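You operate a simulated robot arm through the tools that you are given. There is no shell and no other tool.

The job below is to be done with a simulated two-armed robot. You get a single attempt, and the scene is never put back.

## Task
Switch both cookers off, rinse the crock's ladle and cover the crock.
Fine: empty the ladle back into the crock; leave it in the rinse pot; glass lid on the crock; spill nothing.
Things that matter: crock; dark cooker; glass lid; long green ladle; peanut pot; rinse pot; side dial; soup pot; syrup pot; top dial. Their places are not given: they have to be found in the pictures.

It is judged by the outcome, as a careful person would: the job done as asked, and still so three seconds after it is handed in. It fails if anything else is knocked over, pushed out of place, dropped, spilled or broken. Lids that push on must go on centred and level and be pressed home; caps that screw on are set level and turned clockwise until they are tight.

## Robot
Two 7-joint arms with fingered hands on one trunk that stands fixed in place. Base frame: the origin is at the foot of the trunk, x ahead of it, y to its left, z up. Lengths are in mm, angles in rad, forces in N, time in s.
The left shoulder is at [83, 128, 1181], the right one opposite. Payload 5 kg a hand.
The TCP of each hand is the grasp point between the finger pads, 37 mm short of the fingertips. In the tool frame z runs along the fingers and y along their closing line. Largest opening 124 mm; the body of the gripper starts 43 mm behind the TCP. The gripper is a hand of 3 fingers: y runs from the thumb to the fingers, the wrist lies at [-21, -116, -203] in the tool frame, and closing takes about 1.5 s.
Orientation is that of the tool frame in the base frame, as a unit quaternion [x, y, z, w]. With the fingers straight down and the wrist toward the robot, the tool's x, y and z point along [0, 1, 0], [1, 0, 0] and [0, 0, -1] of the base frame.

## Interface
- The arms move only by the tool jog_arm. It takes "left_moves", "right_moves" or both (then of equal length, played together; a hand with none holds still); each is one flat list of numbers, 7 for each row, row after row: the shift along the tool's x, y, z in units of 20 mm (1.0 is 20 mm), then the turn, a rotation vector about the tool's x, y, z in units of 4 degrees (1.0 is 4 degrees), then the opening, from 0 (shut) to 1 (fully open). In form: [x, y, z, ax, ay, az, claw, x, y, z, ax, ay, az, claw, ...]. A call has 1 to 20 rows; each row shifts and turns the commanded pose from where the row before left it, along the tool's axes as they then stand. A call with a number of a shift or a turn outside -1 to 1 is refused whole. A row lasts 0.2 s, in which the tool goes at most 50 mm and 0.15 rad; a call with a longer step from one row to the next is refused whole, and so is a gripper value outside its range. A pose out of reach is approached as far as the arm can. The call stops where the force on the tool passes 50 N (or 10 N more than at its start, if that is more) or the arm is blocked; 0.2 s more then pass. Each finger travels about 45 mm/s and halts on what it meets, pressing with about 29 N; the grip force reading is that of the motor and also rises with nothing between the fingers. The clock runs only during rows and for 0.2 s after the last one: add rows that do not move to give the fingers time. It gives the time, the measured TCP pose, the force on the tool (base axes), the opening and the grip force at its end, in the units of the frame above (readings bear some noise), with the torque about the TCP (base axes, N m) and any sound that the robot's microphone picked up, and new pictures: "pictures" is both (left out), scene, wrist or none (wrist: the cameras of the hands that moved).
- Cameras (640 x 400 px; columns grow to the right, rows downward): "scene" is now at [220.4, 61.7, 1388.8]; the picture's right is [0.69, -0.73, 0.00], its down [-0.11, -0.11, -0.99] and it looks along [0.72, 0.68, -0.15] (base axes); focal length 214 px, centre (320, 200). "left" rides on the left gripper at [-72, -104, -154] in its tool frame; the picture's right is [-0.83, -0.26, 0.49], its down [0.51, -0.72, 0.47] and it looks along [0.23, 0.64, 0.73] (tool axes); focal length 243 px, centre (320, 200). "right" rides on the right gripper at [72, -104, -154] in its tool frame; the picture's right is [-0.83, 0.26, -0.49], its down [-0.51, -0.72, 0.47] and it looks along [-0.23, 0.64, 0.73] (tool axes); focal length 243 px, centre (320, 200).
- move_column(by): slides the trunk up (or, below 0, down) by that many mm; the arms and the scene camera ride with it, the base frame stays. It gives what a move gives, with no picture.
- grasp_type(shape, hand): the hand has 3 fingers and takes this shape, open, in about a second: jaw (thumb against the fingers, like two jaws); tri (thumb and two fingers); tip (a fingertip pinch); poke (one finger out to press); point (the index stretched); flat (the hand flat); cup (the hand cupped); fist (a fist). The gripper value then closes the fingers along that shape, each until it touches; the sizes above hold for jaw. It gives what a move gives, with no picture.
- aim_head(pan, tilt): turns the head with the scene camera to pan (to the left, within 1.396 rad either way) and tilt (down, from -0.506 to 1.204), counted from straight ahead of the robot. It gives what a move gives, and a new picture of the scene camera.
- measure_at(camera, pixels): for up to 12 pixels [column, row] of the newest picture of that camera ("zoom" is the newest enlarged one), the place [x, y, z] in the base frame of the surface seen there, good to about 2 mm. It takes no simulated time.
- enlarge(camera, box): a new picture of the part [left, top, right, bottom] of that camera's present view, enlarged. It takes no simulated time.
- hand_in(): hands the job in; it is judged then, once.

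Unless the task says otherwise, let go and move clear before handing in.

The tools are called after "Emit:" by a JSON object that holds its "method" and its "body". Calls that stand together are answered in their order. jog_arm: Moves the arms, as the interface text tells. Its arguments: {"type":"object","properties":{"left_moves":{"type":"array","items":{"type":"number"}},"right_moves":{"type":"array","items":{"type":"number"}},"pictures":{"type":"string","enum":["both","scene","wrist","none"]}},"required":[]} The other tools are called the same way: move_column (by) slides the trunk up or down; grasp_type (shape, hand) gives the hand a shape; aim_head (pan, tilt) turns the head that bears the scene camera; measure_at (camera, pixels) gives the place of the surface under pixels of a picture; enlarge (camera, box) takes an enlarged picture of a part of a camera's view; hand_in () hands the job in.

At the start:

```text
t: 0.0
left_tool_pos: [576.2, 596.3, 1387.0]
left_orientation: [0.707, 0.707, 0.0, -0.001]
left_contact_force: [0.6, 0.3, 0.4]
left_moment: [0.0, -0.02, 0.03]
left_finger_gap: 123.4
left_gripper_force: 0.0
left_shape: jaw
right_tool_pos: [506.4, 42.9, 1447.2]
right_orientation: [0.707, 0.707, 0.0, 0.001]
right_contact_force: [0.1, 0.3, -0.3]
right_moment: [0.04, -0.03, -0.04]
right_finger_gap: 123.7
right_gripper_force: 0.1
right_shape: jaw
trunk travel left (down, up): [-375.0, 188.0]
head pan, tilt: [0.759, 0.154]
```

scene: 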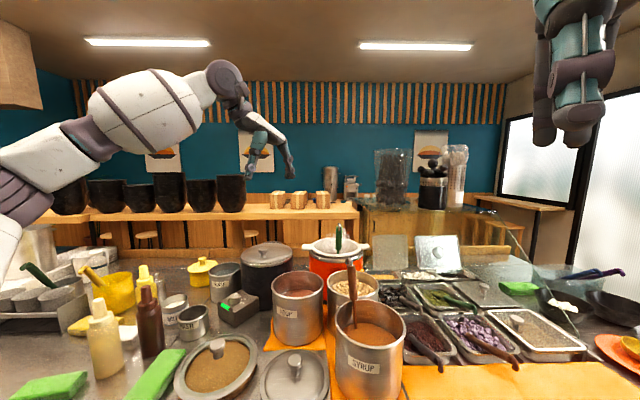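
right: 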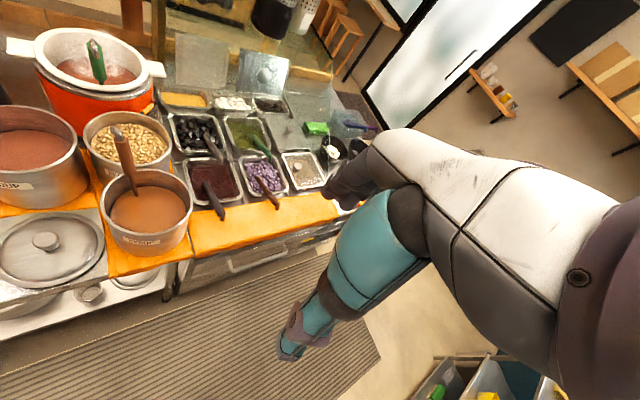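
left: 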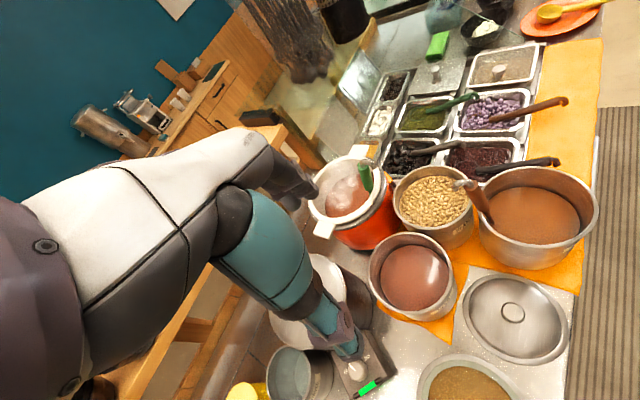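

The scene shows an orange crock with a green ladle near (338,250), a dark cooker near (267,265), and pots around them. I'll enlarge the picture to find the dials, the lids and the rinse pot.

Emit:
{"method": "enlarge", "body": {"camera": "scene", "box": [160, 220, 400, 370]}}

Emit:
{"method": "enlarge", "body": {"camera": "left", "box": [220, 140, 480, 400]}}

Emit:
{"method": "enlarge", "body": {"camera": "right", "box": [0, 20, 340, 240]}}

```text
2.67 times, centred on (280, 295) of scene
```

zoom: 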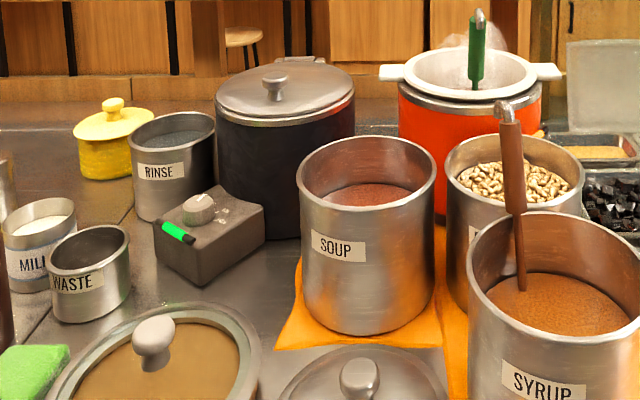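

```text
1.54 times, centred on (350, 270) of left
```

zoom: 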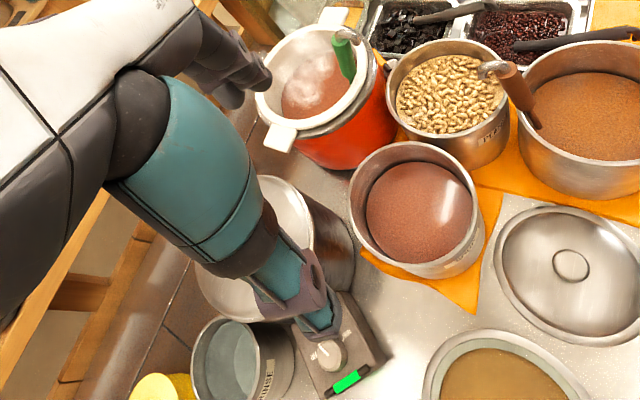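

```text
1.82 times, centred on (170, 130) of right
```

zoom: 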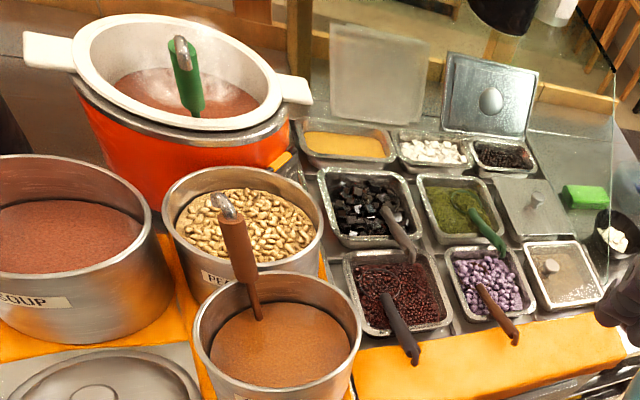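

The box with a dial and green light is at scene (240,305). The rinse pot is at (225,285), and there are two lids in the front. I'll aim the head lower to look for the side dial and see the lids better.

Emit:
{"method": "aim_head", "body": {"pan": 0.85, "tilt": 0.6}}

```text
t: 0.9
left_tool_pos: [574.6, 595.7, 1387.6]
left_orientation: [0.707, 0.707, 0.0, 0.0]
left_contact_force: [0.4, -0.1, -0.3]
left_moment: [-0.03, 0.01, 0.0]
left_finger_gap: 123.5
left_gripper_force: 0.0
left_shape: jaw
right_tool_pos: [505.8, 43.6, 1446.2]
right_orientation: [0.707, 0.707, 0.001, 0.0]
right_contact_force: [0.9, 0.1, 1.0]
right_moment: [0.01, 0.0, -0.01]
right_finger_gap: 123.6
right_gripper_force: 0.1
right_shape: jaw
trunk travel left (down, up): [-375.0, 188.0]
head pan, tilt: [0.85, 0.6]
```

scene: 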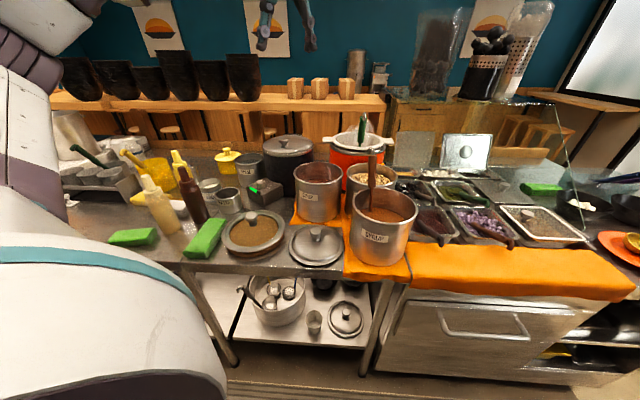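

Emit:
{"method": "enlarge", "body": {"camera": "scene", "box": [180, 120, 440, 282]}}

Emit:
{"method": "measure_at", "body": {"camera": "scene", "pixels": [[290, 143], [251, 158], [264, 189], [253, 230], [253, 215], [317, 246], [317, 232], [318, 170], [360, 120], [360, 150], [385, 205], [375, 175]]}}

Emit:
{"method": "enlarge", "body": {"camera": "scene", "box": [220, 260, 400, 370]}}

```text
2.46 times, centred on (310, 201) of scene
```

zoom: 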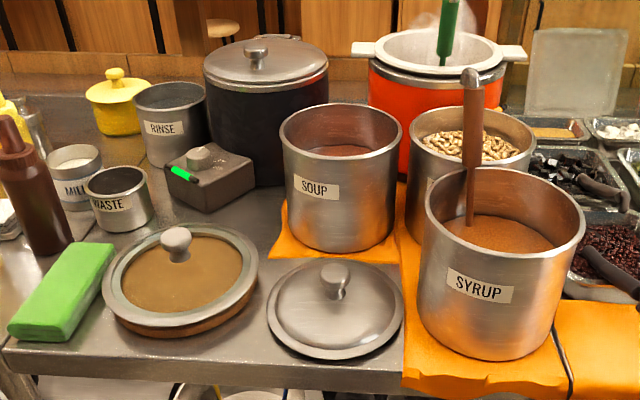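

```text
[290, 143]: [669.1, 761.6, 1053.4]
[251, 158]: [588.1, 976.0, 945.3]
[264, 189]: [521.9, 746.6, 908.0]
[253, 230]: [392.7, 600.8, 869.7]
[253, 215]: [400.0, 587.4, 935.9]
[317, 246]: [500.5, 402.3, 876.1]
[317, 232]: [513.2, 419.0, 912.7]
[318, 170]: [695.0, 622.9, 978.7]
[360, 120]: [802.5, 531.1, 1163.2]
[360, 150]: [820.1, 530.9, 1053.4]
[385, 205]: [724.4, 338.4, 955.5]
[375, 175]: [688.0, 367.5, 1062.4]
```

```text
3.56 times, centred on (310, 315) of scene
```

zoom: 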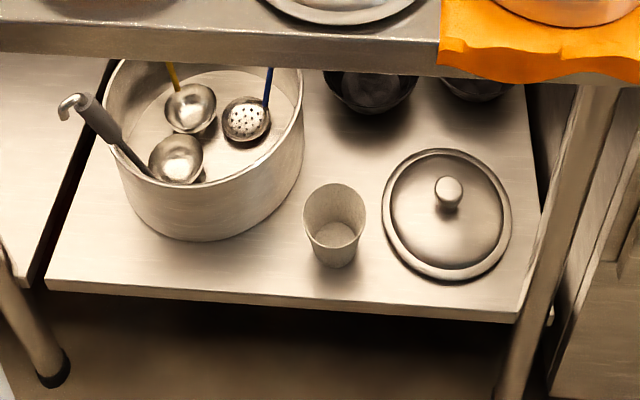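

Emit:
{"method": "enlarge", "body": {"camera": "scene", "box": [200, 130, 330, 211]}}

Emit:
{"method": "measure_at", "body": {"camera": "zoom", "pixels": [[250, 120], [180, 165], [250, 165], [300, 165], [290, 270], [260, 310], [360, 340], [240, 380], [280, 350], [430, 150], [430, 50], [500, 200]]}}

Emit:
{"method": "enlarge", "body": {"camera": "scene", "box": [310, 110, 440, 191]}}

Emit:
{"method": "measure_at", "body": {"camera": "zoom", "pixels": [[70, 115], [425, 125], [265, 50], [250, 130], [120, 120], [370, 125], [220, 165], [350, 240], [200, 200], [120, 330], [420, 350], [240, 195]]}}

```text
4.92 times, centred on (265, 170) of scene
```

zoom: 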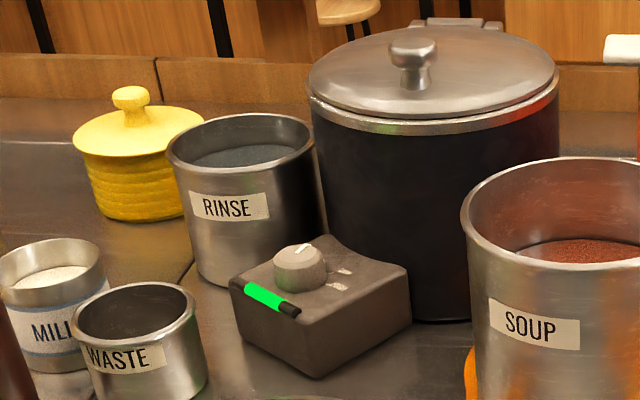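

```text
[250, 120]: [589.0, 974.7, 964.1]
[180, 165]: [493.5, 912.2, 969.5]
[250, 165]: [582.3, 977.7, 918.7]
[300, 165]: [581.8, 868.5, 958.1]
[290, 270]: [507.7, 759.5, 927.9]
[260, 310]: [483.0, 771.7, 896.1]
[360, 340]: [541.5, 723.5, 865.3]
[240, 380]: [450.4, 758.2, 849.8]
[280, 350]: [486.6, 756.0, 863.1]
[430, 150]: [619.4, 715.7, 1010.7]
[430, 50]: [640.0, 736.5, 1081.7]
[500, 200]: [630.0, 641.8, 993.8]
```

```text
4.92 times, centred on (375, 150) of scene
```

zoom: 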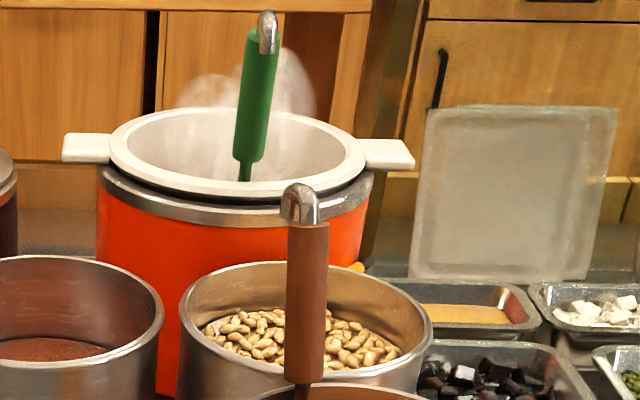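

```text
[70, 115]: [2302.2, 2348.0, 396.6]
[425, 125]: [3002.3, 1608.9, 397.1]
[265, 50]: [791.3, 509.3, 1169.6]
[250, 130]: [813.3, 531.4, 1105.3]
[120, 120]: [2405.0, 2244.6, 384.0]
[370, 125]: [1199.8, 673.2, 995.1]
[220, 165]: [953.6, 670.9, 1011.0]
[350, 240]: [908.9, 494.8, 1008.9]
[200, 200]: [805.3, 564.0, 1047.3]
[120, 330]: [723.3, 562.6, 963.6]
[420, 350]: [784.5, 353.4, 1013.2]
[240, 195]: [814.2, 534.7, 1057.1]
```

Emit:
{"method": "measure_at", "body": {"camera": "zoom", "pixels": [[122, 165], [113, 150], [363, 155], [350, 170], [240, 187], [235, 113], [85, 150], [400, 155], [355, 266], [357, 272], [240, 40], [266, 15]]}}

Emit:
{"method": "jog_arm", "body": {"right_moves": [0, 0, 0, 0, 0, 0, 1], "left_moves": [0, 0, 0, 0, 0, 0, 1], "pictures": "wrist"}}

Emit:
{"method": "enlarge", "body": {"camera": "right", "box": [0, 0, 240, 150]}}

```text
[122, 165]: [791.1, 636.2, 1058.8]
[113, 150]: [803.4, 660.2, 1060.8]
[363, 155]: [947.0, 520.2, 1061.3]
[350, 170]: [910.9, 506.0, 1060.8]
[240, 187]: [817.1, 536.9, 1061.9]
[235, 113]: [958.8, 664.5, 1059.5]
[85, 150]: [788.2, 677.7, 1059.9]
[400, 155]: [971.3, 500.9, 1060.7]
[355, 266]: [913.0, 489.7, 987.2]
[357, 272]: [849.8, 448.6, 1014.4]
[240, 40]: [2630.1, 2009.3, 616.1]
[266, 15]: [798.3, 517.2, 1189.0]
```

```text
t: 1.3
left_tool_pos: [577.3, 597.1, 1388.5]
left_orientation: [0.707, 0.707, -0.001, 0.0]
left_contact_force: [0.2, -0.1, 1.0]
left_moment: [0.04, -0.02, 0.0]
left_finger_gap: 123.7
left_gripper_force: 0.0
left_shape: jaw
right_tool_pos: [508.2, 44.1, 1447.2]
right_orientation: [0.707, 0.707, 0.001, 0.0]
right_contact_force: [-0.8, 0.3, -0.2]
right_moment: [0.0, 0.01, -0.01]
right_finger_gap: 123.7
right_gripper_force: 0.1
right_shape: jaw
trunk travel left (down, up): [-375.0, 188.0]
head pan, tilt: [0.85, 0.6]
```

right: 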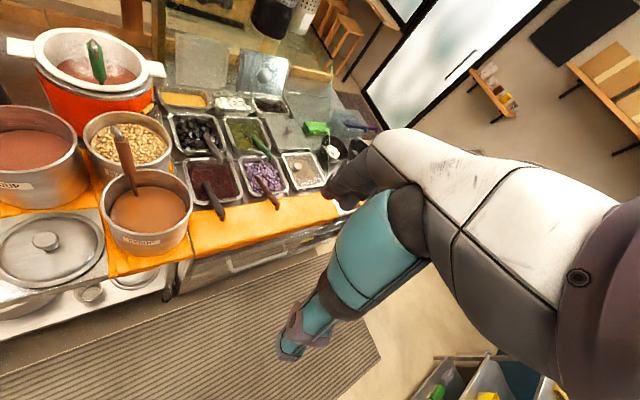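
left: 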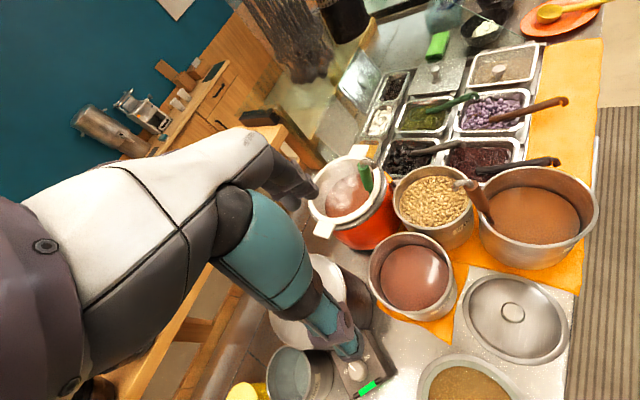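

```text
2.67 times, centred on (120, 75) of right
```

zoom: 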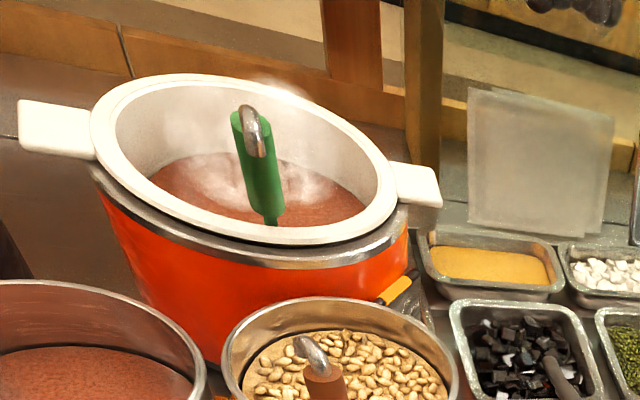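

The crock rim is centred near (880,595,1060). An orange light shows on its right side at zoom (393,290), so the side dial is probably there, behind the peanut pot. I'll bring the left hand across, high up, and turn its camera toward that side.

Emit:
{"method": "jog_arm", "body": {"left_moves": [-1, 1, 0, 0, 0, 0, 1, -1, 1, 0, 0, 0, 0, 1, -1, 1, 0, 0, 0, 0, 1, -1, 1, 0, 0, 0, 0, 1, -1, 1, 0, 0, 0, 0, 1, -1, 1, 0, 0, 0, 0, 1, -1, 1, 0, 0, 0, 0, 1, -1, 1, 0, 0, 0, 0, 1, -1, 1, 0, 0, 0, 0, 1, -1, 1, 0, 0, 0, 0, 1, -1, 1, 0, 0, 0, 0, 1, -1, 1, 0, 0, 0, 0, 1, -0.3, 1, 0, 0, 0, 0, 1, 0, 0.7, 0, 0, 0, 0, 1], "pictures": "none"}}

Emit:
{"method": "jog_arm", "body": {"left_moves": [0, 0, 0.5, 0, 0, -1, 1, 0, 0, 0.5, 0, 0, -1, 1, 0, 0, 0.5, 0, 0, -1, 1, 0, 0, 0.5, 0, 0, -1, 1, 0, 0, 0.5, 0, 0, -1, 1, 0, 0, 0.5, 0, 0, -1, 1, 0, 0, 0.5, 0, 0, -1, 1, 0, 0, 0.5, 0, 0, -1, 1, 0, 0, 0.5, 0, 0, -1, 1, 0, 0, 0.5, 0, 0, -1, 1, 0, 0, 0.5, 0, 0, -1, 1, 0, 0, 0.5, 0, 0, -1, 1, 0, 0, 0.5, 0, 0, -1, 1, 0, 0, 0.5, 0, 0, -1, 1, 0, 0, 0.5, 0, 0, -1, 1]}}

```text
t: 4.3
left_tool_pos: [852.2, 350.0, 1388.4]
left_orientation: [0.706, 0.708, 0.001, 0.0]
left_contact_force: [0.3, -0.1, 1.0]
left_moment: [0.0, -0.04, 0.01]
left_finger_gap: 123.7
left_gripper_force: 0.1
left_shape: jaw
right_tool_pos: [507.4, 43.3, 1446.5]
right_orientation: [0.707, 0.707, 0.0, 0.0]
right_contact_force: [0.1, -0.8, 0.6]
right_moment: [0.0, -0.01, 0.02]
right_finger_gap: 123.6
right_gripper_force: 0.0
right_shape: jaw
trunk travel left (down, up): [-375.0, 188.0]
head pan, tilt: [0.85, 0.6]
```

```text
t: 7.5
left_tool_pos: [850.6, 351.7, 1236.3]
left_orientation: [0.258, 0.966, 0.0, 0.0]
left_contact_force: [-0.2, -0.7, -0.2]
left_moment: [-0.03, -0.02, -0.03]
left_finger_gap: 123.7
left_gripper_force: 0.0
left_shape: jaw
right_tool_pos: [507.6, 43.2, 1447.0]
right_orientation: [0.707, 0.707, 0.0, 0.0]
right_contact_force: [0.0, 0.0, -0.2]
right_moment: [0.01, -0.03, -0.01]
right_finger_gap: 123.6
right_gripper_force: 0.0
right_shape: jaw
trunk travel left (down, up): [-375.0, 188.0]
head pan, tilt: [0.85, 0.6]
```

scene: 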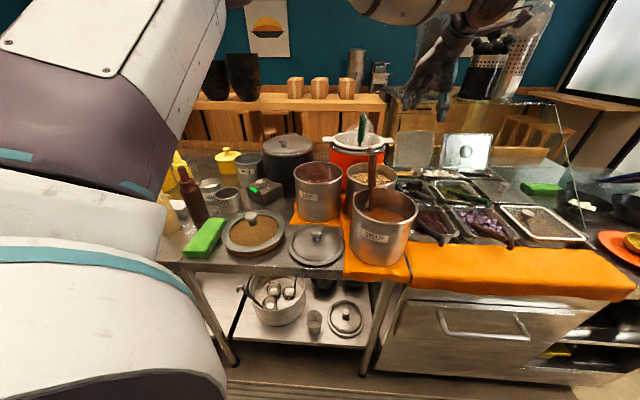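
left: 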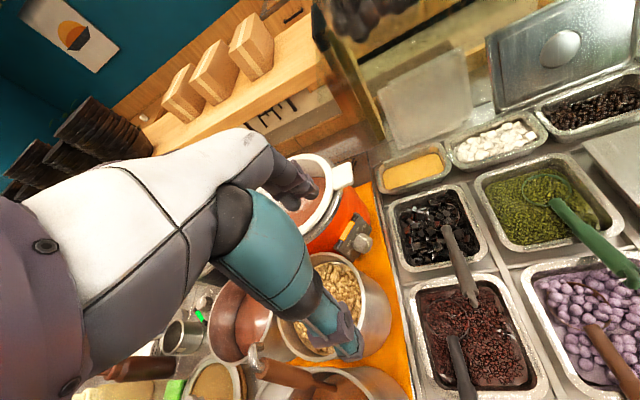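

The left wrist picture now shows the crock's side dial at about (355,240), with an orange light. I'll enlarge and measure it.

Emit:
{"method": "enlarge", "body": {"camera": "left", "box": [310, 195, 406, 255]}}

Emit:
{"method": "measure_at", "body": {"camera": "left", "pixels": [[362, 240], [356, 248], [345, 229], [350, 238], [340, 240], [360, 250], [330, 200], [320, 240], [370, 260], [390, 330], [340, 265], [365, 300]]}}

```text
6.67 times, centred on (358, 225) of left
```

zoom: 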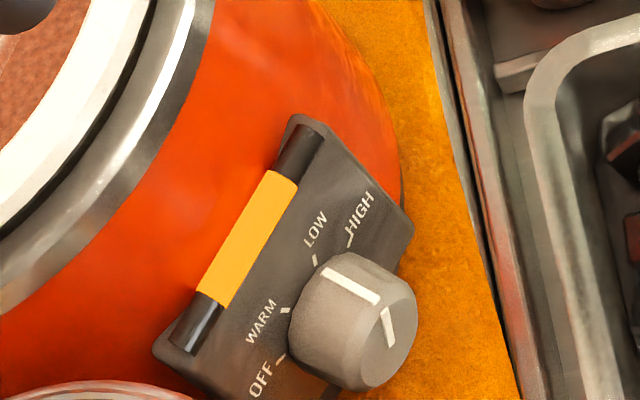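

```text
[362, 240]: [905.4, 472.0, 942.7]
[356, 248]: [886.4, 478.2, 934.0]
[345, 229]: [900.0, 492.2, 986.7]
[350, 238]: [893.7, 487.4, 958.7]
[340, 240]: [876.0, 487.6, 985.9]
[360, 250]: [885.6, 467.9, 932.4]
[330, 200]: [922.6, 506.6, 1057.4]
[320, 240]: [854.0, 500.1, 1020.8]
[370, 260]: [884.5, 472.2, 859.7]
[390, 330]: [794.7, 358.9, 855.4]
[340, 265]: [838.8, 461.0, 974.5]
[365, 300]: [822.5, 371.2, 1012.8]
```

Emit:
{"method": "measure_at", "body": {"camera": "zoom", "pixels": [[281, 358], [285, 310], [314, 260], [350, 240], [295, 130], [408, 222], [160, 350], [390, 345], [391, 310], [328, 272], [376, 300], [365, 375]]}}

Emit:
{"method": "enlarge", "body": {"camera": "left", "box": [330, 215, 394, 255]}}

Emit:
{"method": "measure_at", "body": {"camera": "zoom", "pixels": [[450, 240], [420, 270], [475, 280], [420, 230], [370, 180], [350, 290], [480, 250], [400, 180], [460, 320], [400, 340], [380, 250], [440, 210]]}}

```text
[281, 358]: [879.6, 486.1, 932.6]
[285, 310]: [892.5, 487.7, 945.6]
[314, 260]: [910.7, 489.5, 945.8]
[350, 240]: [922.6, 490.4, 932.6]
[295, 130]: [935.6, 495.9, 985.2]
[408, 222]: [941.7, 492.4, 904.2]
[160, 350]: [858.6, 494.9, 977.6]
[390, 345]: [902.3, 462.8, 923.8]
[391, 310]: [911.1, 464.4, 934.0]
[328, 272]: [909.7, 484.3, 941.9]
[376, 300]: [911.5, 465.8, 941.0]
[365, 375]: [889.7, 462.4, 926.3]
```

```text
10.00 times, centred on (362, 235) of left
```

zoom: 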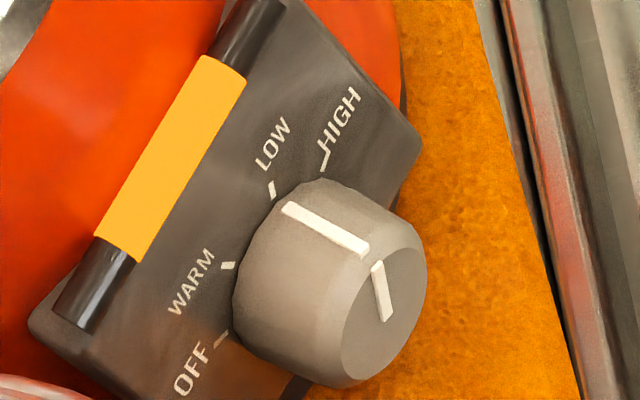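

```text
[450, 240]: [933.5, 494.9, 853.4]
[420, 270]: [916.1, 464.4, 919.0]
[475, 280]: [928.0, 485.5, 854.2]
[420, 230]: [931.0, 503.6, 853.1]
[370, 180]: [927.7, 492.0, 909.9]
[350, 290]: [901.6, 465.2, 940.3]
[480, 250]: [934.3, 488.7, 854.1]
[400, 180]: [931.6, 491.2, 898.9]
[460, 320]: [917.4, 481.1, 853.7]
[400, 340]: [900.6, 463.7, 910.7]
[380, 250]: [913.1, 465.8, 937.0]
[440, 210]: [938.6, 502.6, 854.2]
```

The crock's dial knob faces about -y. Its face is near (902,463,924), the pointer is on LOW, and the ticks run OFF 159°, WARM 112°, LOW 67°, HIGH 21°, so it needs about 92° counter-clockwise. I'll measure the surrounding pots, bins and ladle before going near it.

Emit:
{"method": "measure_at", "body": {"camera": "left", "pixels": [[395, 200], [385, 230], [405, 280], [415, 350], [470, 270], [460, 350], [345, 257], [390, 300], [370, 355], [300, 375], [265, 365], [380, 385]]}}

Emit:
{"method": "enlarge", "body": {"camera": "scene", "box": [280, 110, 440, 270]}}

Emit:
{"method": "measure_at", "body": {"camera": "zoom", "pixels": [[375, 165], [370, 200], [290, 325], [545, 350], [410, 380], [430, 300], [275, 230], [460, 250], [90, 225], [250, 225], [180, 260], [165, 210]]}}

```text
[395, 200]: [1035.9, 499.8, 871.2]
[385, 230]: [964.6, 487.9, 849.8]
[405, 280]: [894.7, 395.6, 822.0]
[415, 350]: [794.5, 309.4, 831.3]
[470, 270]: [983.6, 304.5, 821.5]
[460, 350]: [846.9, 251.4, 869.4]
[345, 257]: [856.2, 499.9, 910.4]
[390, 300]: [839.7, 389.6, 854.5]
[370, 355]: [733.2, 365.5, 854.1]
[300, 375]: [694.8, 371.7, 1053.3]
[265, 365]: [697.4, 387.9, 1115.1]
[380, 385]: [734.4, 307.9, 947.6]
```

```text
2.50 times, centred on (360, 190) of scene
```

zoom: 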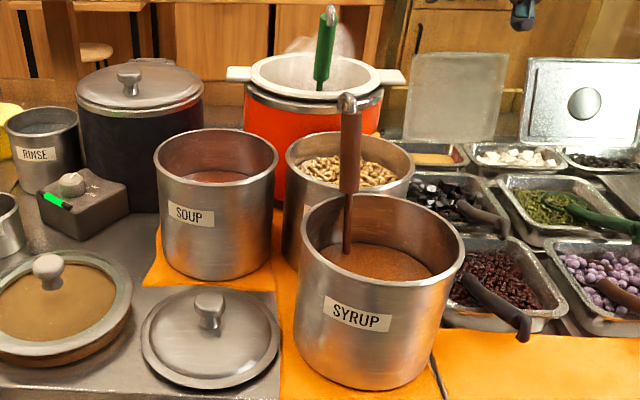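

```text
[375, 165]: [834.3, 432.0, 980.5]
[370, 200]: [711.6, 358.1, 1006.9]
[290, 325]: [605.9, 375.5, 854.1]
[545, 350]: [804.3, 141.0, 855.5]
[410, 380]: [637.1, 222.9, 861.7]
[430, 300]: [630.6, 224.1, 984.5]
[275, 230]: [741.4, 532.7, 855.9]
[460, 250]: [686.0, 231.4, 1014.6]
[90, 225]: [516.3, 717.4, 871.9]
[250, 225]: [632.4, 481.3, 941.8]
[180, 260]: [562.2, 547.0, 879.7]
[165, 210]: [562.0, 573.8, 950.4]
```

I'd like to see the shape of the hand itself before planning the dial grip, so I'll enlarge the left hand at scene (450,70).

Emit:
{"method": "enlarge", "body": {"camera": "scene", "box": [360, 0, 540, 130]}}

Emit:
{"method": "enlarge", "body": {"camera": "left", "box": [200, 120, 400, 370]}}

```text
3.08 times, centred on (450, 65) of scene
```

zoom: 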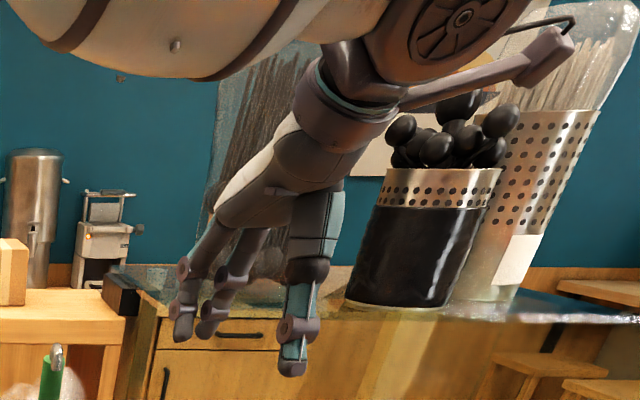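

```text
1.60 times, centred on (300, 245) of left
```

zoom: 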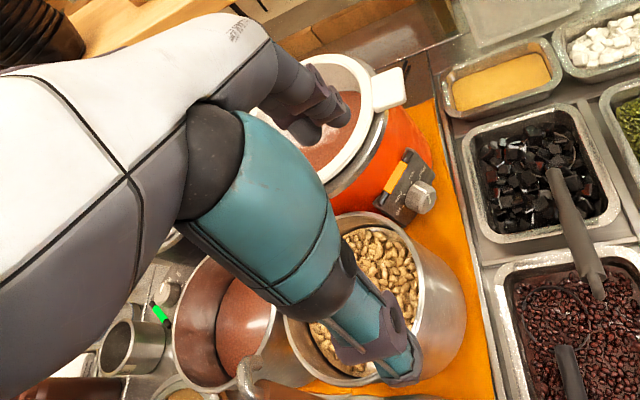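

In the enlarged picture the jaw has two fingers against one thumb. A fingertip pinch may suit the small knob better, so I'll try the tip shape and look at it.

Emit:
{"method": "grasp_type", "body": {"shape": "tip", "hand": "left"}}

Emit:
{"method": "jog_arm", "body": {"left_moves": [0, 0, 0, 0, 0, 0, 1, 0, 0, 0, 0, 0, 0, 1]}}

Emit:
{"method": "enlarge", "body": {"camera": "scene", "box": [360, 0, 540, 130]}}

Emit:
{"method": "jog_arm", "body": {"left_moves": [0, 0, 0, 0, 0, 0, 0.3, 0, 0, 0, 0, 0, 0, 0.3, 0, 0, 0, 0, 0, 0, 0.3, 0, 0, 0, 0, 0, 0, 0.3, 0, 0, 0, 0, 0, 0, 0.3, 0, 0, 0, 0, 0, 0, 0.3]}}

Emit:
{"method": "enlarge", "body": {"camera": "scene", "box": [360, 0, 540, 130]}}

```text
t: 8.4
left_tool_pos: [849.5, 350.9, 1238.2]
left_orientation: [0.259, 0.966, 0.0, 0.0]
left_contact_force: [-0.7, -0.2, 0.8]
left_moment: [0.01, -0.03, -0.02]
left_finger_gap: 123.8
left_gripper_force: 0.0
left_shape: tip
right_tool_pos: [506.8, 43.4, 1448.2]
right_orientation: [0.707, 0.707, 0.001, 0.001]
right_contact_force: [0.6, 0.0, -0.1]
right_moment: [-0.04, -0.02, -0.01]
right_finger_gap: 123.6
right_gripper_force: 0.1
right_shape: jaw
trunk travel left (down, up): [-375.0, 188.0]
head pan, tilt: [0.85, 0.6]
```

```text
t: 9.0
left_tool_pos: [849.6, 350.8, 1238.1]
left_orientation: [0.259, 0.966, -0.001, 0.0]
left_contact_force: [0.2, -0.4, -0.5]
left_moment: [-0.02, 0.03, 0.01]
left_finger_gap: 124.0
left_gripper_force: 0.0
left_shape: tip
right_tool_pos: [506.1, 43.7, 1447.2]
right_orientation: [0.707, 0.707, 0.0, 0.0]
right_contact_force: [0.5, 0.9, 0.0]
right_moment: [-0.03, 0.03, 0.0]
right_finger_gap: 123.7
right_gripper_force: 0.0
right_shape: jaw
trunk travel left (down, up): [-375.0, 188.0]
head pan, tilt: [0.85, 0.6]
```

scene: 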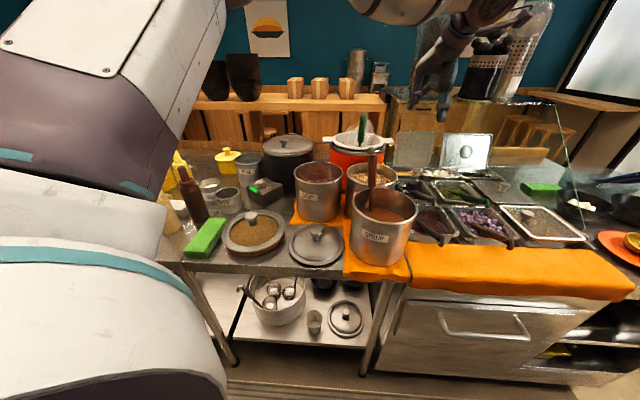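
left: 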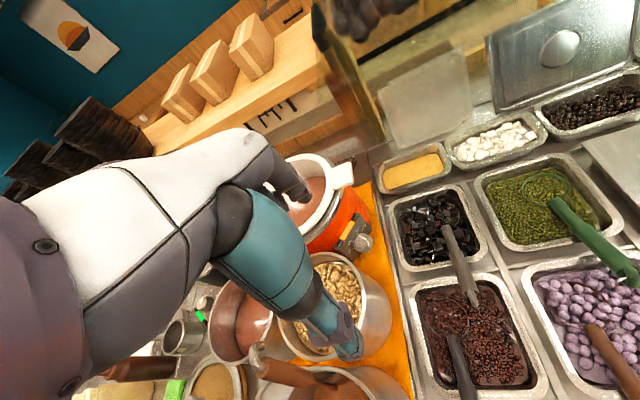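

```text
3.08 times, centred on (450, 65) of scene
```

zoom: 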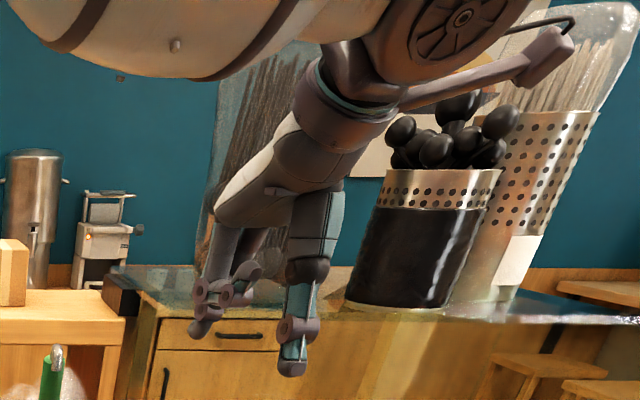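

```text
t: 10.4
left_tool_pos: [850.2, 350.3, 1237.5]
left_orientation: [0.259, 0.966, 0.0, 0.0]
left_contact_force: [-0.1, 0.4, -0.3]
left_moment: [-0.01, 0.05, 0.02]
left_finger_gap: 37.6
left_gripper_force: 0.1
left_shape: tip
right_tool_pos: [506.8, 43.6, 1447.9]
right_orientation: [0.707, 0.707, 0.0, 0.001]
right_contact_force: [-0.8, 0.2, -0.1]
right_moment: [0.01, 0.02, 0.0]
right_finger_gap: 123.6
right_gripper_force: 0.0
right_shape: jaw
trunk travel left (down, up): [-375.0, 188.0]
head pan, tilt: [0.85, 0.6]
```

scene: 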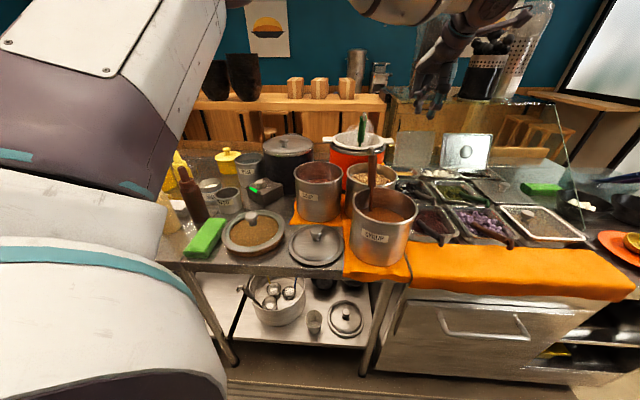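
left: 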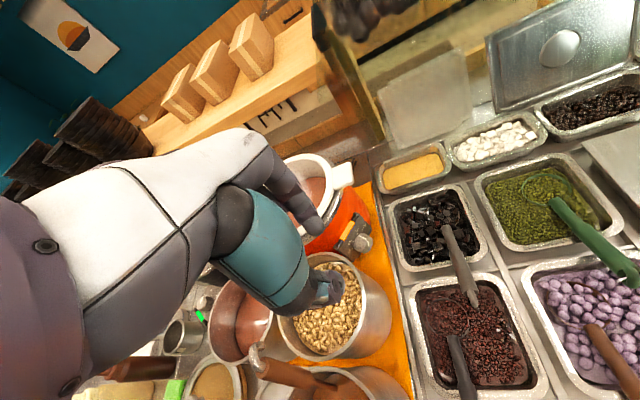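

```text
3.08 times, centred on (450, 65) of scene
```

zoom: 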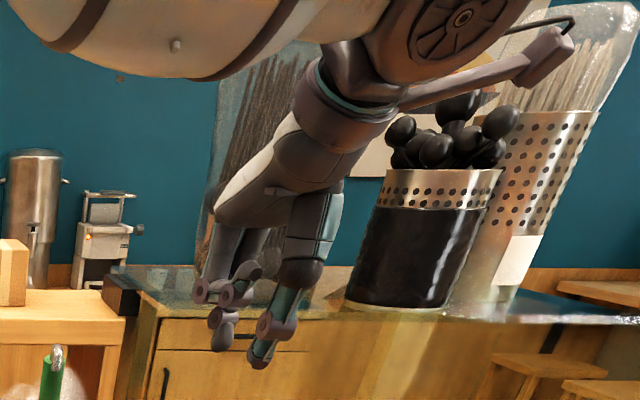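

Emit:
{"method": "measure_at", "body": {"camera": "left", "pixels": [[315, 225], [310, 215], [318, 232], [333, 290], [340, 285], [325, 285], [300, 200], [280, 290], [250, 180], [275, 180], [200, 180], [240, 280]]}}

Emit:
{"method": "enlarge", "body": {"camera": "left", "box": [240, 140, 400, 340]}}

```text
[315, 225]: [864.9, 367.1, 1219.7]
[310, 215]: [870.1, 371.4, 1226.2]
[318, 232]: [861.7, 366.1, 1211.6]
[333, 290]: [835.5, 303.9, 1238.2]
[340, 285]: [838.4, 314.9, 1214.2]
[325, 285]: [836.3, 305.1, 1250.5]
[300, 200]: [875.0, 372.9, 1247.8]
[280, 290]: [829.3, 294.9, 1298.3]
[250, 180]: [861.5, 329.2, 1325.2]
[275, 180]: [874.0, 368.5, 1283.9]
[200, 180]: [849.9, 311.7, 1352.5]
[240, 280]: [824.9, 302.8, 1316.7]
```

```text
2.00 times, centred on (320, 240) of left
```

zoom: 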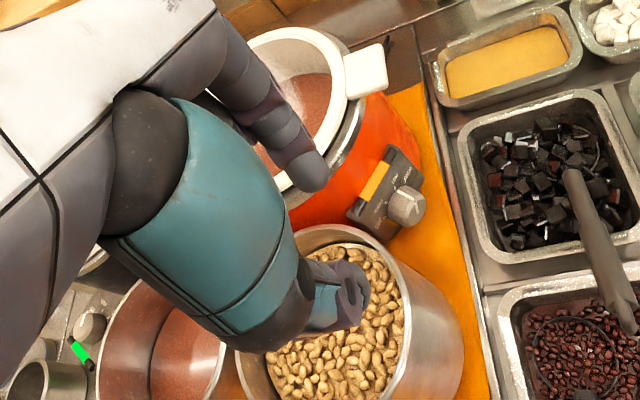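

The tip shape gives a slim thumb and index pinch whose tips sit about 30 mm past the TCP, which suits the knob. I'll turn the hand back to square, then lean it 45° so the fingers point toward +y and down.

Emit:
{"method": "jog_arm", "body": {"left_moves": [0, 0, 0, 0, 0, 1, 0.55, 0, 0, 0, 0, 0, 1, 0.55, 0, 0, 0, 0, 0, 1, 0.55, 0, 0, 0, 0, 0, 1, 0.55, 0, 0, 0, 0, 0, 1, 0.55, 0, 0, 0, 0, 0, 1, 0.55, 0, 0, 0, 0, 0, 1, 0.55, 0, 0, 0, 0, 0, 1, 0.55, 0, 0, 0, 0, 0, 1, 0.55, 0, 0, 0, 0, 0, 1, 0.55, 0, 0, 0, 0, 0, 1, 0.55, 0, 0, 0, 0, 0, 1, 0.55, 0, 0, 0, 0, 0, 1, 0.55, 0, 0, 0, 0, 0, 1, 0.55, 0, 0, 0, 0, 0, 1, 0.55, 0, 0, 0, 0, 1, 0, 0.55, 0, 0, 0, 0, 1, 0, 0.55, 0, 0, 0, 0, 1, 0, 0.55, 0, 0, 0, 0, 1, 0, 0.55, 0, 0, 0, 0, 1, 0, 0.55], "pictures": "none"}}

Emit:
{"method": "jog_arm", "body": {"left_moves": [0, 0, 0, 0, 1, 0, 0.55, 0, 0, 0, 0, 1, 0, 0.55, 0, 0, 0, 0, 1, 0, 0.55, 0, 0, 0, 0, 1, 0, 0.55, 0, 0, 0, 0, 1, 0, 0.55, 0, 0, 0, 0, 1, 0, 0.55, 0, 0, 0, 0, 0.25, 0, 0.55, 0, 0, 0, 0.884, 0, 0.884, 0.55, 0, 0, 0, 0.884, 0, 0.884, 0.55, 0, 0, 0, 0.884, 0, 0.884, 0.55, 0, 0, 0, 0.884, 0, 0.884, 0.55, 0, 0, 0, 0.884, 0, 0.884, 0.55]}}

```text
t: 14.6
left_tool_pos: [849.3, 348.8, 1237.0]
left_orientation: [0.696, 0.696, 0.124, -0.123]
left_contact_force: [1.1, 0.1, 0.4]
left_moment: [-0.01, -0.01, -0.01]
left_finger_gap: 67.6
left_gripper_force: 0.1
left_shape: tip
right_tool_pos: [507.2, 42.7, 1447.5]
right_orientation: [0.707, 0.707, 0.0, -0.001]
right_contact_force: [0.3, -0.9, -0.6]
right_moment: [0.01, 0.02, -0.01]
right_finger_gap: 123.5
right_gripper_force: 0.1
right_shape: jaw
trunk travel left (down, up): [-375.0, 188.0]
head pan, tilt: [0.85, 0.6]
```

```text
t: 17.2
left_tool_pos: [851.0, 348.7, 1235.3]
left_orientation: [0.698, 0.578, 0.121, -0.406]
left_contact_force: [-0.2, 0.1, 0.3]
left_moment: [-0.01, 0.01, 0.02]
left_finger_gap: 67.8
left_gripper_force: 0.0
left_shape: tip
right_tool_pos: [507.5, 43.9, 1446.7]
right_orientation: [0.707, 0.707, 0.0, 0.0]
right_contact_force: [0.4, -0.1, -0.6]
right_moment: [0.01, 0.04, 0.0]
right_finger_gap: 123.7
right_gripper_force: 0.1
right_shape: jaw
trunk travel left (down, up): [-375.0, 188.0]
head pan, tilt: [0.85, 0.6]
```

scene: 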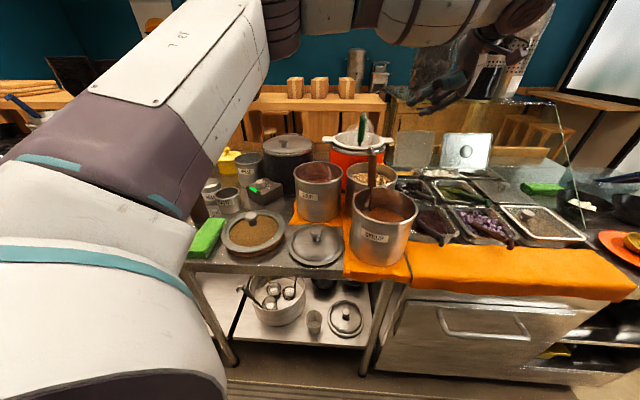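
left: 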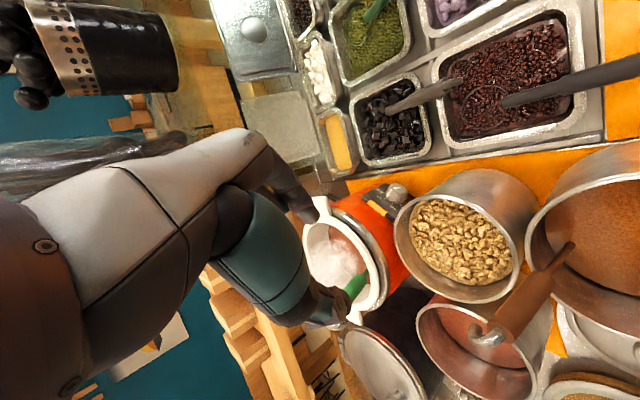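

The elbow stays high, so the forearm reaches over the pots from above. I'll move down to a pre-grasp point about 80 mm short of the knob.

Emit:
{"method": "jog_arm", "body": {"left_moves": [-0.474, 0.888, 0.82, 0, 0, 0, 0.55, -0.474, 0.888, 0.82, 0, 0, 0, 0.55, -0.474, 0.888, 0.82, 0, 0, 0, 0.55, -0.474, 0.888, 0.82, 0, 0, 0, 0.55, -0.474, 0.888, 0.82, 0, 0, 0, 0.55, -0.474, 0.888, 0.82, 0, 0, 0, 0.55, -0.474, 0.888, 0.82, 0, 0, 0, 0.55, -0.474, 0.888, 0.82, 0, 0, 0, 0.55, -0.474, 0.888, 0.82, 0, 0, 0, 0.55, -0.474, 0.888, 0.82, 0, 0, 0, 0.55, 0, 0, 0, 0, 0, 0, 0.55]}}

Emit:
{"method": "enlarge", "body": {"camera": "left", "box": [220, 130, 420, 330]}}

```text
t: 19.6
left_tool_pos: [933.4, 399.0, 995.1]
left_orientation: [0.697, 0.579, 0.122, -0.406]
left_contact_force: [0.4, -0.4, -1.1]
left_moment: [0.0, -0.02, -0.04]
left_finger_gap: 68.0
left_gripper_force: 0.1
left_shape: tip
right_tool_pos: [506.3, 43.4, 1447.1]
right_orientation: [0.707, 0.707, 0.001, 0.0]
right_contact_force: [0.0, -0.2, 0.3]
right_moment: [-0.06, -0.01, 0.0]
right_finger_gap: 123.5
right_gripper_force: 0.0
right_shape: jaw
trunk travel left (down, up): [-375.0, 188.0]
head pan, tilt: [0.85, 0.6]
```

scene: 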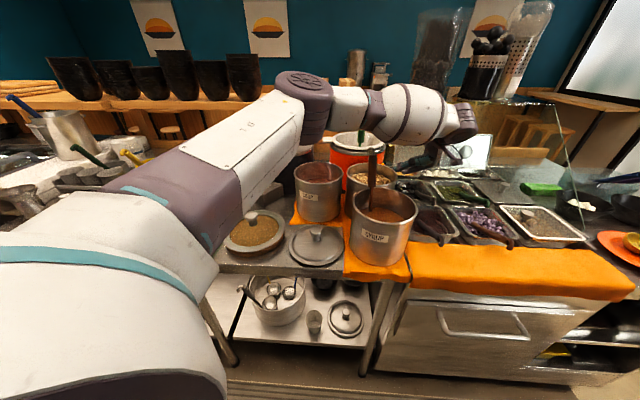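
left: 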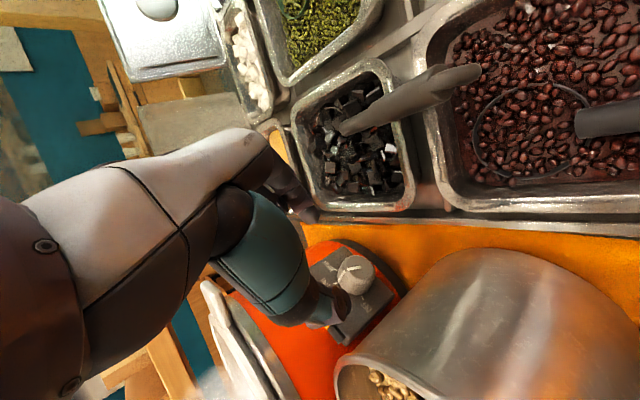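

```text
2.00 times, centred on (320, 230) of left
```

zoom: 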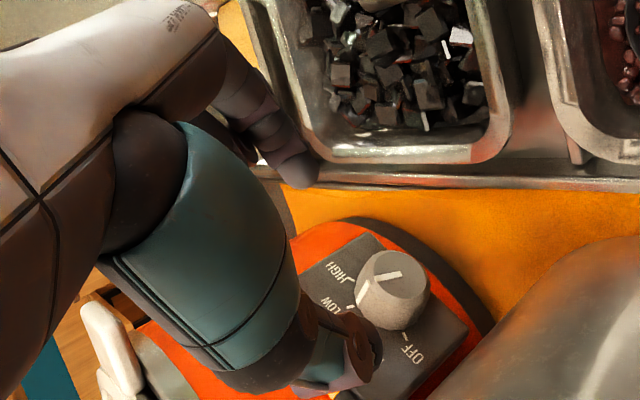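

The hand reached the pre-grasp point exactly, and the fingers point at the knob at (355,272). I'll advance 80 mm along the fingers.

Emit:
{"method": "jog_arm", "body": {"left_moves": [0, 0, 0.8, 0, 0, 0, 0.55, 0, 0, 0.8, 0, 0, 0, 0.55, 0, 0, 0.8, 0, 0, 0, 0.55, 0, 0, 0.8, 0, 0, 0, 0.55, 0, 0, 0.8, 0, 0, 0, 0.55, 0, 0, 0, 0, 0, 0, 0.55], "pictures": "wrist"}}

Emit:
{"method": "enlarge", "body": {"camera": "left", "box": [260, 180, 420, 300]}}

```text
t: 21.0
left_tool_pos: [911.9, 453.4, 945.1]
left_orientation: [0.696, 0.579, 0.122, -0.406]
left_contact_force: [4.4, -8.1, 3.0]
left_moment: [0.07, 0.27, 0.35]
left_finger_gap: 67.0
left_gripper_force: 0.1
left_shape: tip
right_tool_pos: [507.2, 43.1, 1447.1]
right_orientation: [0.707, 0.707, 0.001, 0.0]
right_contact_force: [0.0, 0.0, 0.2]
right_moment: [0.0, -0.02, 0.01]
right_finger_gap: 123.6
right_gripper_force: 0.1
right_shape: jaw
trunk travel left (down, up): [-375.0, 188.0]
head pan, tilt: [0.85, 0.6]
```

left: 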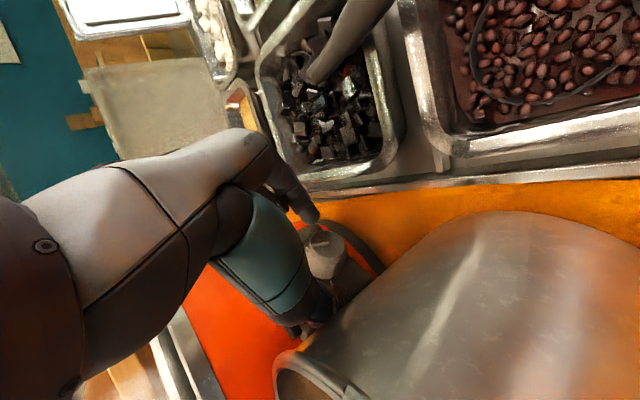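

```text
3.33 times, centred on (340, 240) of left
```

zoom: 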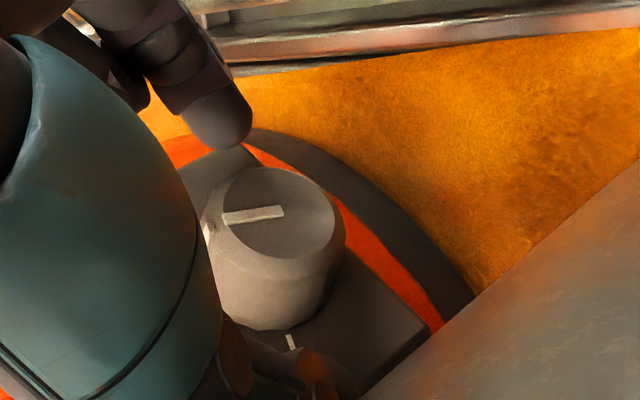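

Emit:
{"method": "measure_at", "body": {"camera": "zoom", "pixels": [[220, 125], [240, 110], [205, 140], [320, 375], [240, 370], [270, 215], [310, 200], [330, 240], [240, 190], [270, 260], [290, 340], [180, 30]]}}

```text
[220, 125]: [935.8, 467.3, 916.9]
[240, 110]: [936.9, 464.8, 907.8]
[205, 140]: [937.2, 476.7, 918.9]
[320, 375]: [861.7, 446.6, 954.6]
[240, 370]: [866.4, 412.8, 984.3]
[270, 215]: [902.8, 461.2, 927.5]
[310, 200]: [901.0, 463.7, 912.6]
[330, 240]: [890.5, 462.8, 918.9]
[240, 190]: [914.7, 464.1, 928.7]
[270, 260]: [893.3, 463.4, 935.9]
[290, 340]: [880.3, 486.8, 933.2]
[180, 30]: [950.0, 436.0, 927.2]
```

The index tip is at about (936,475,914) beside the knob and there is light contact of about 9 N, probably the thumb on the panel. I'll back off 5 mm and close.

Emit:
{"method": "jog_arm", "body": {"left_moves": [0, 0, -0.25, 0, 0, 0, 0.55, 0, 0, 0, 0, 0, 0, 0.45, 0, 0, 0, 0, 0, 0, 0.35, 0, 0, 0, 0, 0, 0, 0.25, 0, 0, 0, 0, 0, 0, 0.15, 0, 0, 0, 0, 0, 0, 0.15, 0, 0, 0, 0, 0, 0, 0.15, 0, 0, 0, 0, 0, 0, 0.15], "pictures": "wrist"}}

Emit:
{"method": "enlarge", "body": {"camera": "left", "box": [260, 180, 420, 300]}}

```text
t: 22.8
left_tool_pos: [910.9, 452.1, 948.8]
left_orientation: [0.697, 0.579, 0.122, -0.405]
left_contact_force: [2.0, 1.4, 0.8]
left_moment: [0.04, -0.05, 0.02]
left_finger_gap: 30.5
left_gripper_force: 29.0
left_shape: tip
right_tool_pos: [506.3, 43.9, 1447.1]
right_orientation: [0.707, 0.707, 0.0, 0.0]
right_contact_force: [0.4, -0.4, -0.2]
right_moment: [0.02, 0.01, 0.02]
right_finger_gap: 123.6
right_gripper_force: 0.0
right_shape: jaw
trunk travel left (down, up): [-375.0, 188.0]
head pan, tilt: [0.85, 0.6]
```

left: 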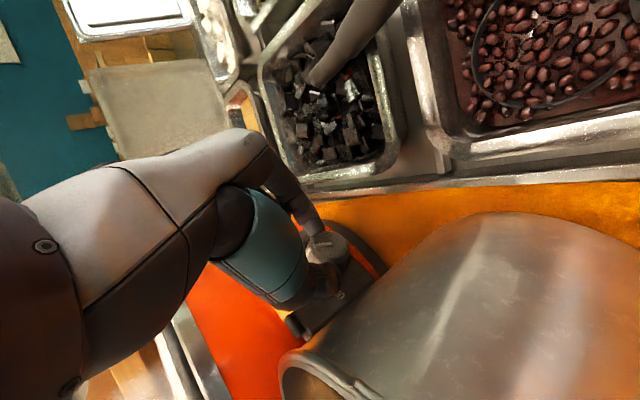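

```text
3.33 times, centred on (340, 240) of left
```

zoom: 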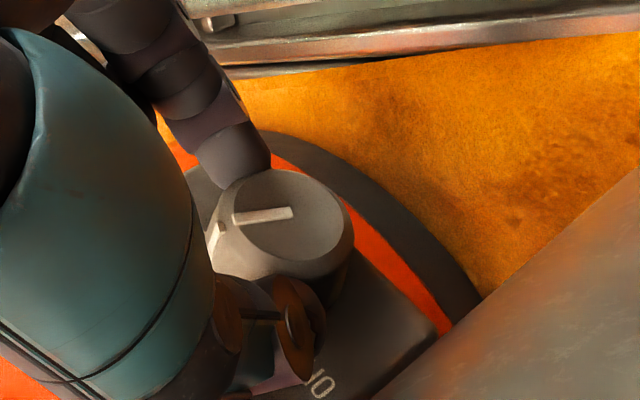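

The knob is gripped at a 30.5 mm gap with 29 N. I'll turn counter-clockwise about the knob axis by 28°.

Emit:
{"method": "jog_arm", "body": {"left_moves": [0, -0.094, 0, -0.707, 0, -0.707, 0.15, 0, -0.094, 0, -0.707, 0, -0.707, 0.15, 0, -0.094, 0, -0.707, 0, -0.707, 0.15, 0, -0.094, 0, -0.707, 0, -0.707, 0.15, 0, -0.094, 0, -0.707, 0, -0.707, 0.15, 0, -0.094, 0, -0.707, 0, -0.707, 0.15, 0, -0.094, 0, -0.707, 0, -0.707, 0.15]}}

Emit:
{"method": "enlarge", "body": {"camera": "left", "box": [260, 180, 420, 300]}}

```text
t: 24.4
left_tool_pos: [899.9, 451.5, 950.8]
left_orientation: [0.647, 0.66, 0.286, -0.253]
left_contact_force: [8.3, -2.8, 1.7]
left_moment: [-0.12, 0.63, 0.54]
left_finger_gap: 29.3
left_gripper_force: 29.1
left_shape: tip
right_tool_pos: [507.9, 43.2, 1447.2]
right_orientation: [0.707, 0.707, 0.0, 0.0]
right_contact_force: [0.0, -0.2, -0.4]
right_moment: [-0.02, -0.01, 0.02]
right_finger_gap: 123.5
right_gripper_force: 0.2
right_shape: jaw
trunk travel left (down, up): [-375.0, 188.0]
head pan, tilt: [0.85, 0.6]
```

scene: 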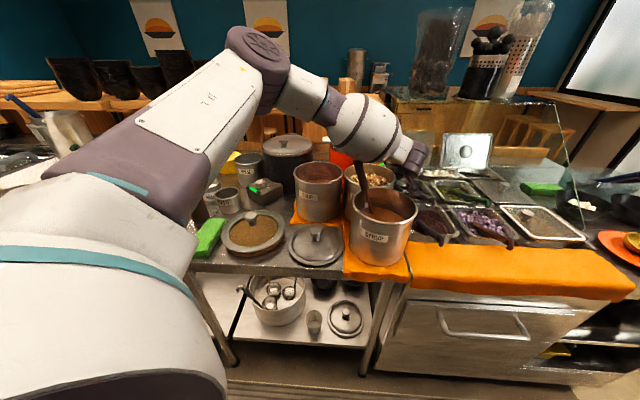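
left: 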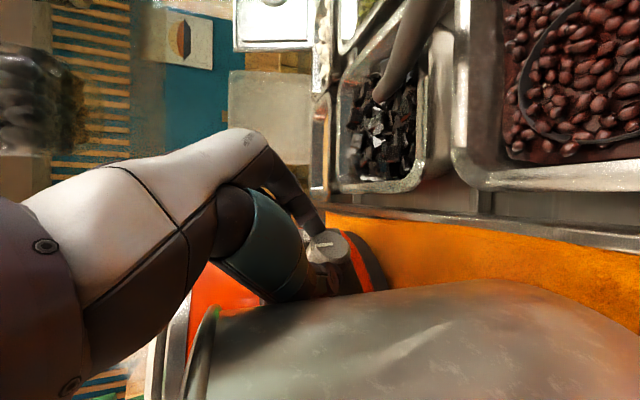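

```text
3.33 times, centred on (340, 240) of left
```

zoom: 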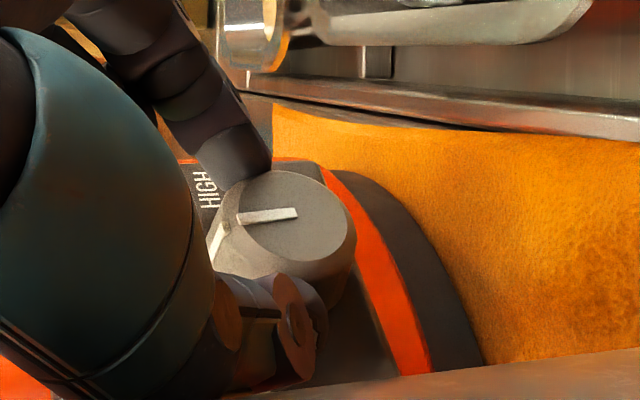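

The knob turned with the hand. In the scene picture the syrup ladle at (362,190) seems to lean differently, so I'll check it more closely.

Emit:
{"method": "enlarge", "body": {"camera": "scene", "box": [280, 60, 460, 260]}}

Emit:
{"method": "measure_at", "body": {"camera": "zoom", "pixels": [[248, 215], [255, 230], [268, 280], [285, 310], [330, 230], [300, 200], [250, 160], [380, 240], [385, 310], [150, 260]]}}

```text
2.00 times, centred on (370, 160) of scene
```

zoom: 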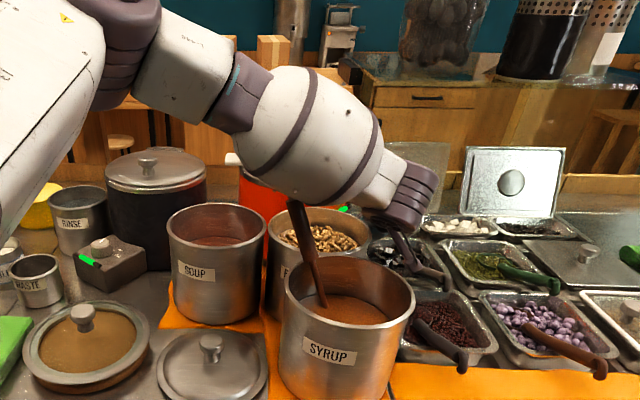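

```text
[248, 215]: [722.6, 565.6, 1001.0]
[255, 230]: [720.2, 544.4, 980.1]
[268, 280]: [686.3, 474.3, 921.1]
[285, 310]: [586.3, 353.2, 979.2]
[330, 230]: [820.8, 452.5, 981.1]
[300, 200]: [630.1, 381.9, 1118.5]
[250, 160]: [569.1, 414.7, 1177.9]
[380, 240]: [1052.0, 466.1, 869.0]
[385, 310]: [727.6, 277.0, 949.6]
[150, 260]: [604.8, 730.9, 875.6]
```

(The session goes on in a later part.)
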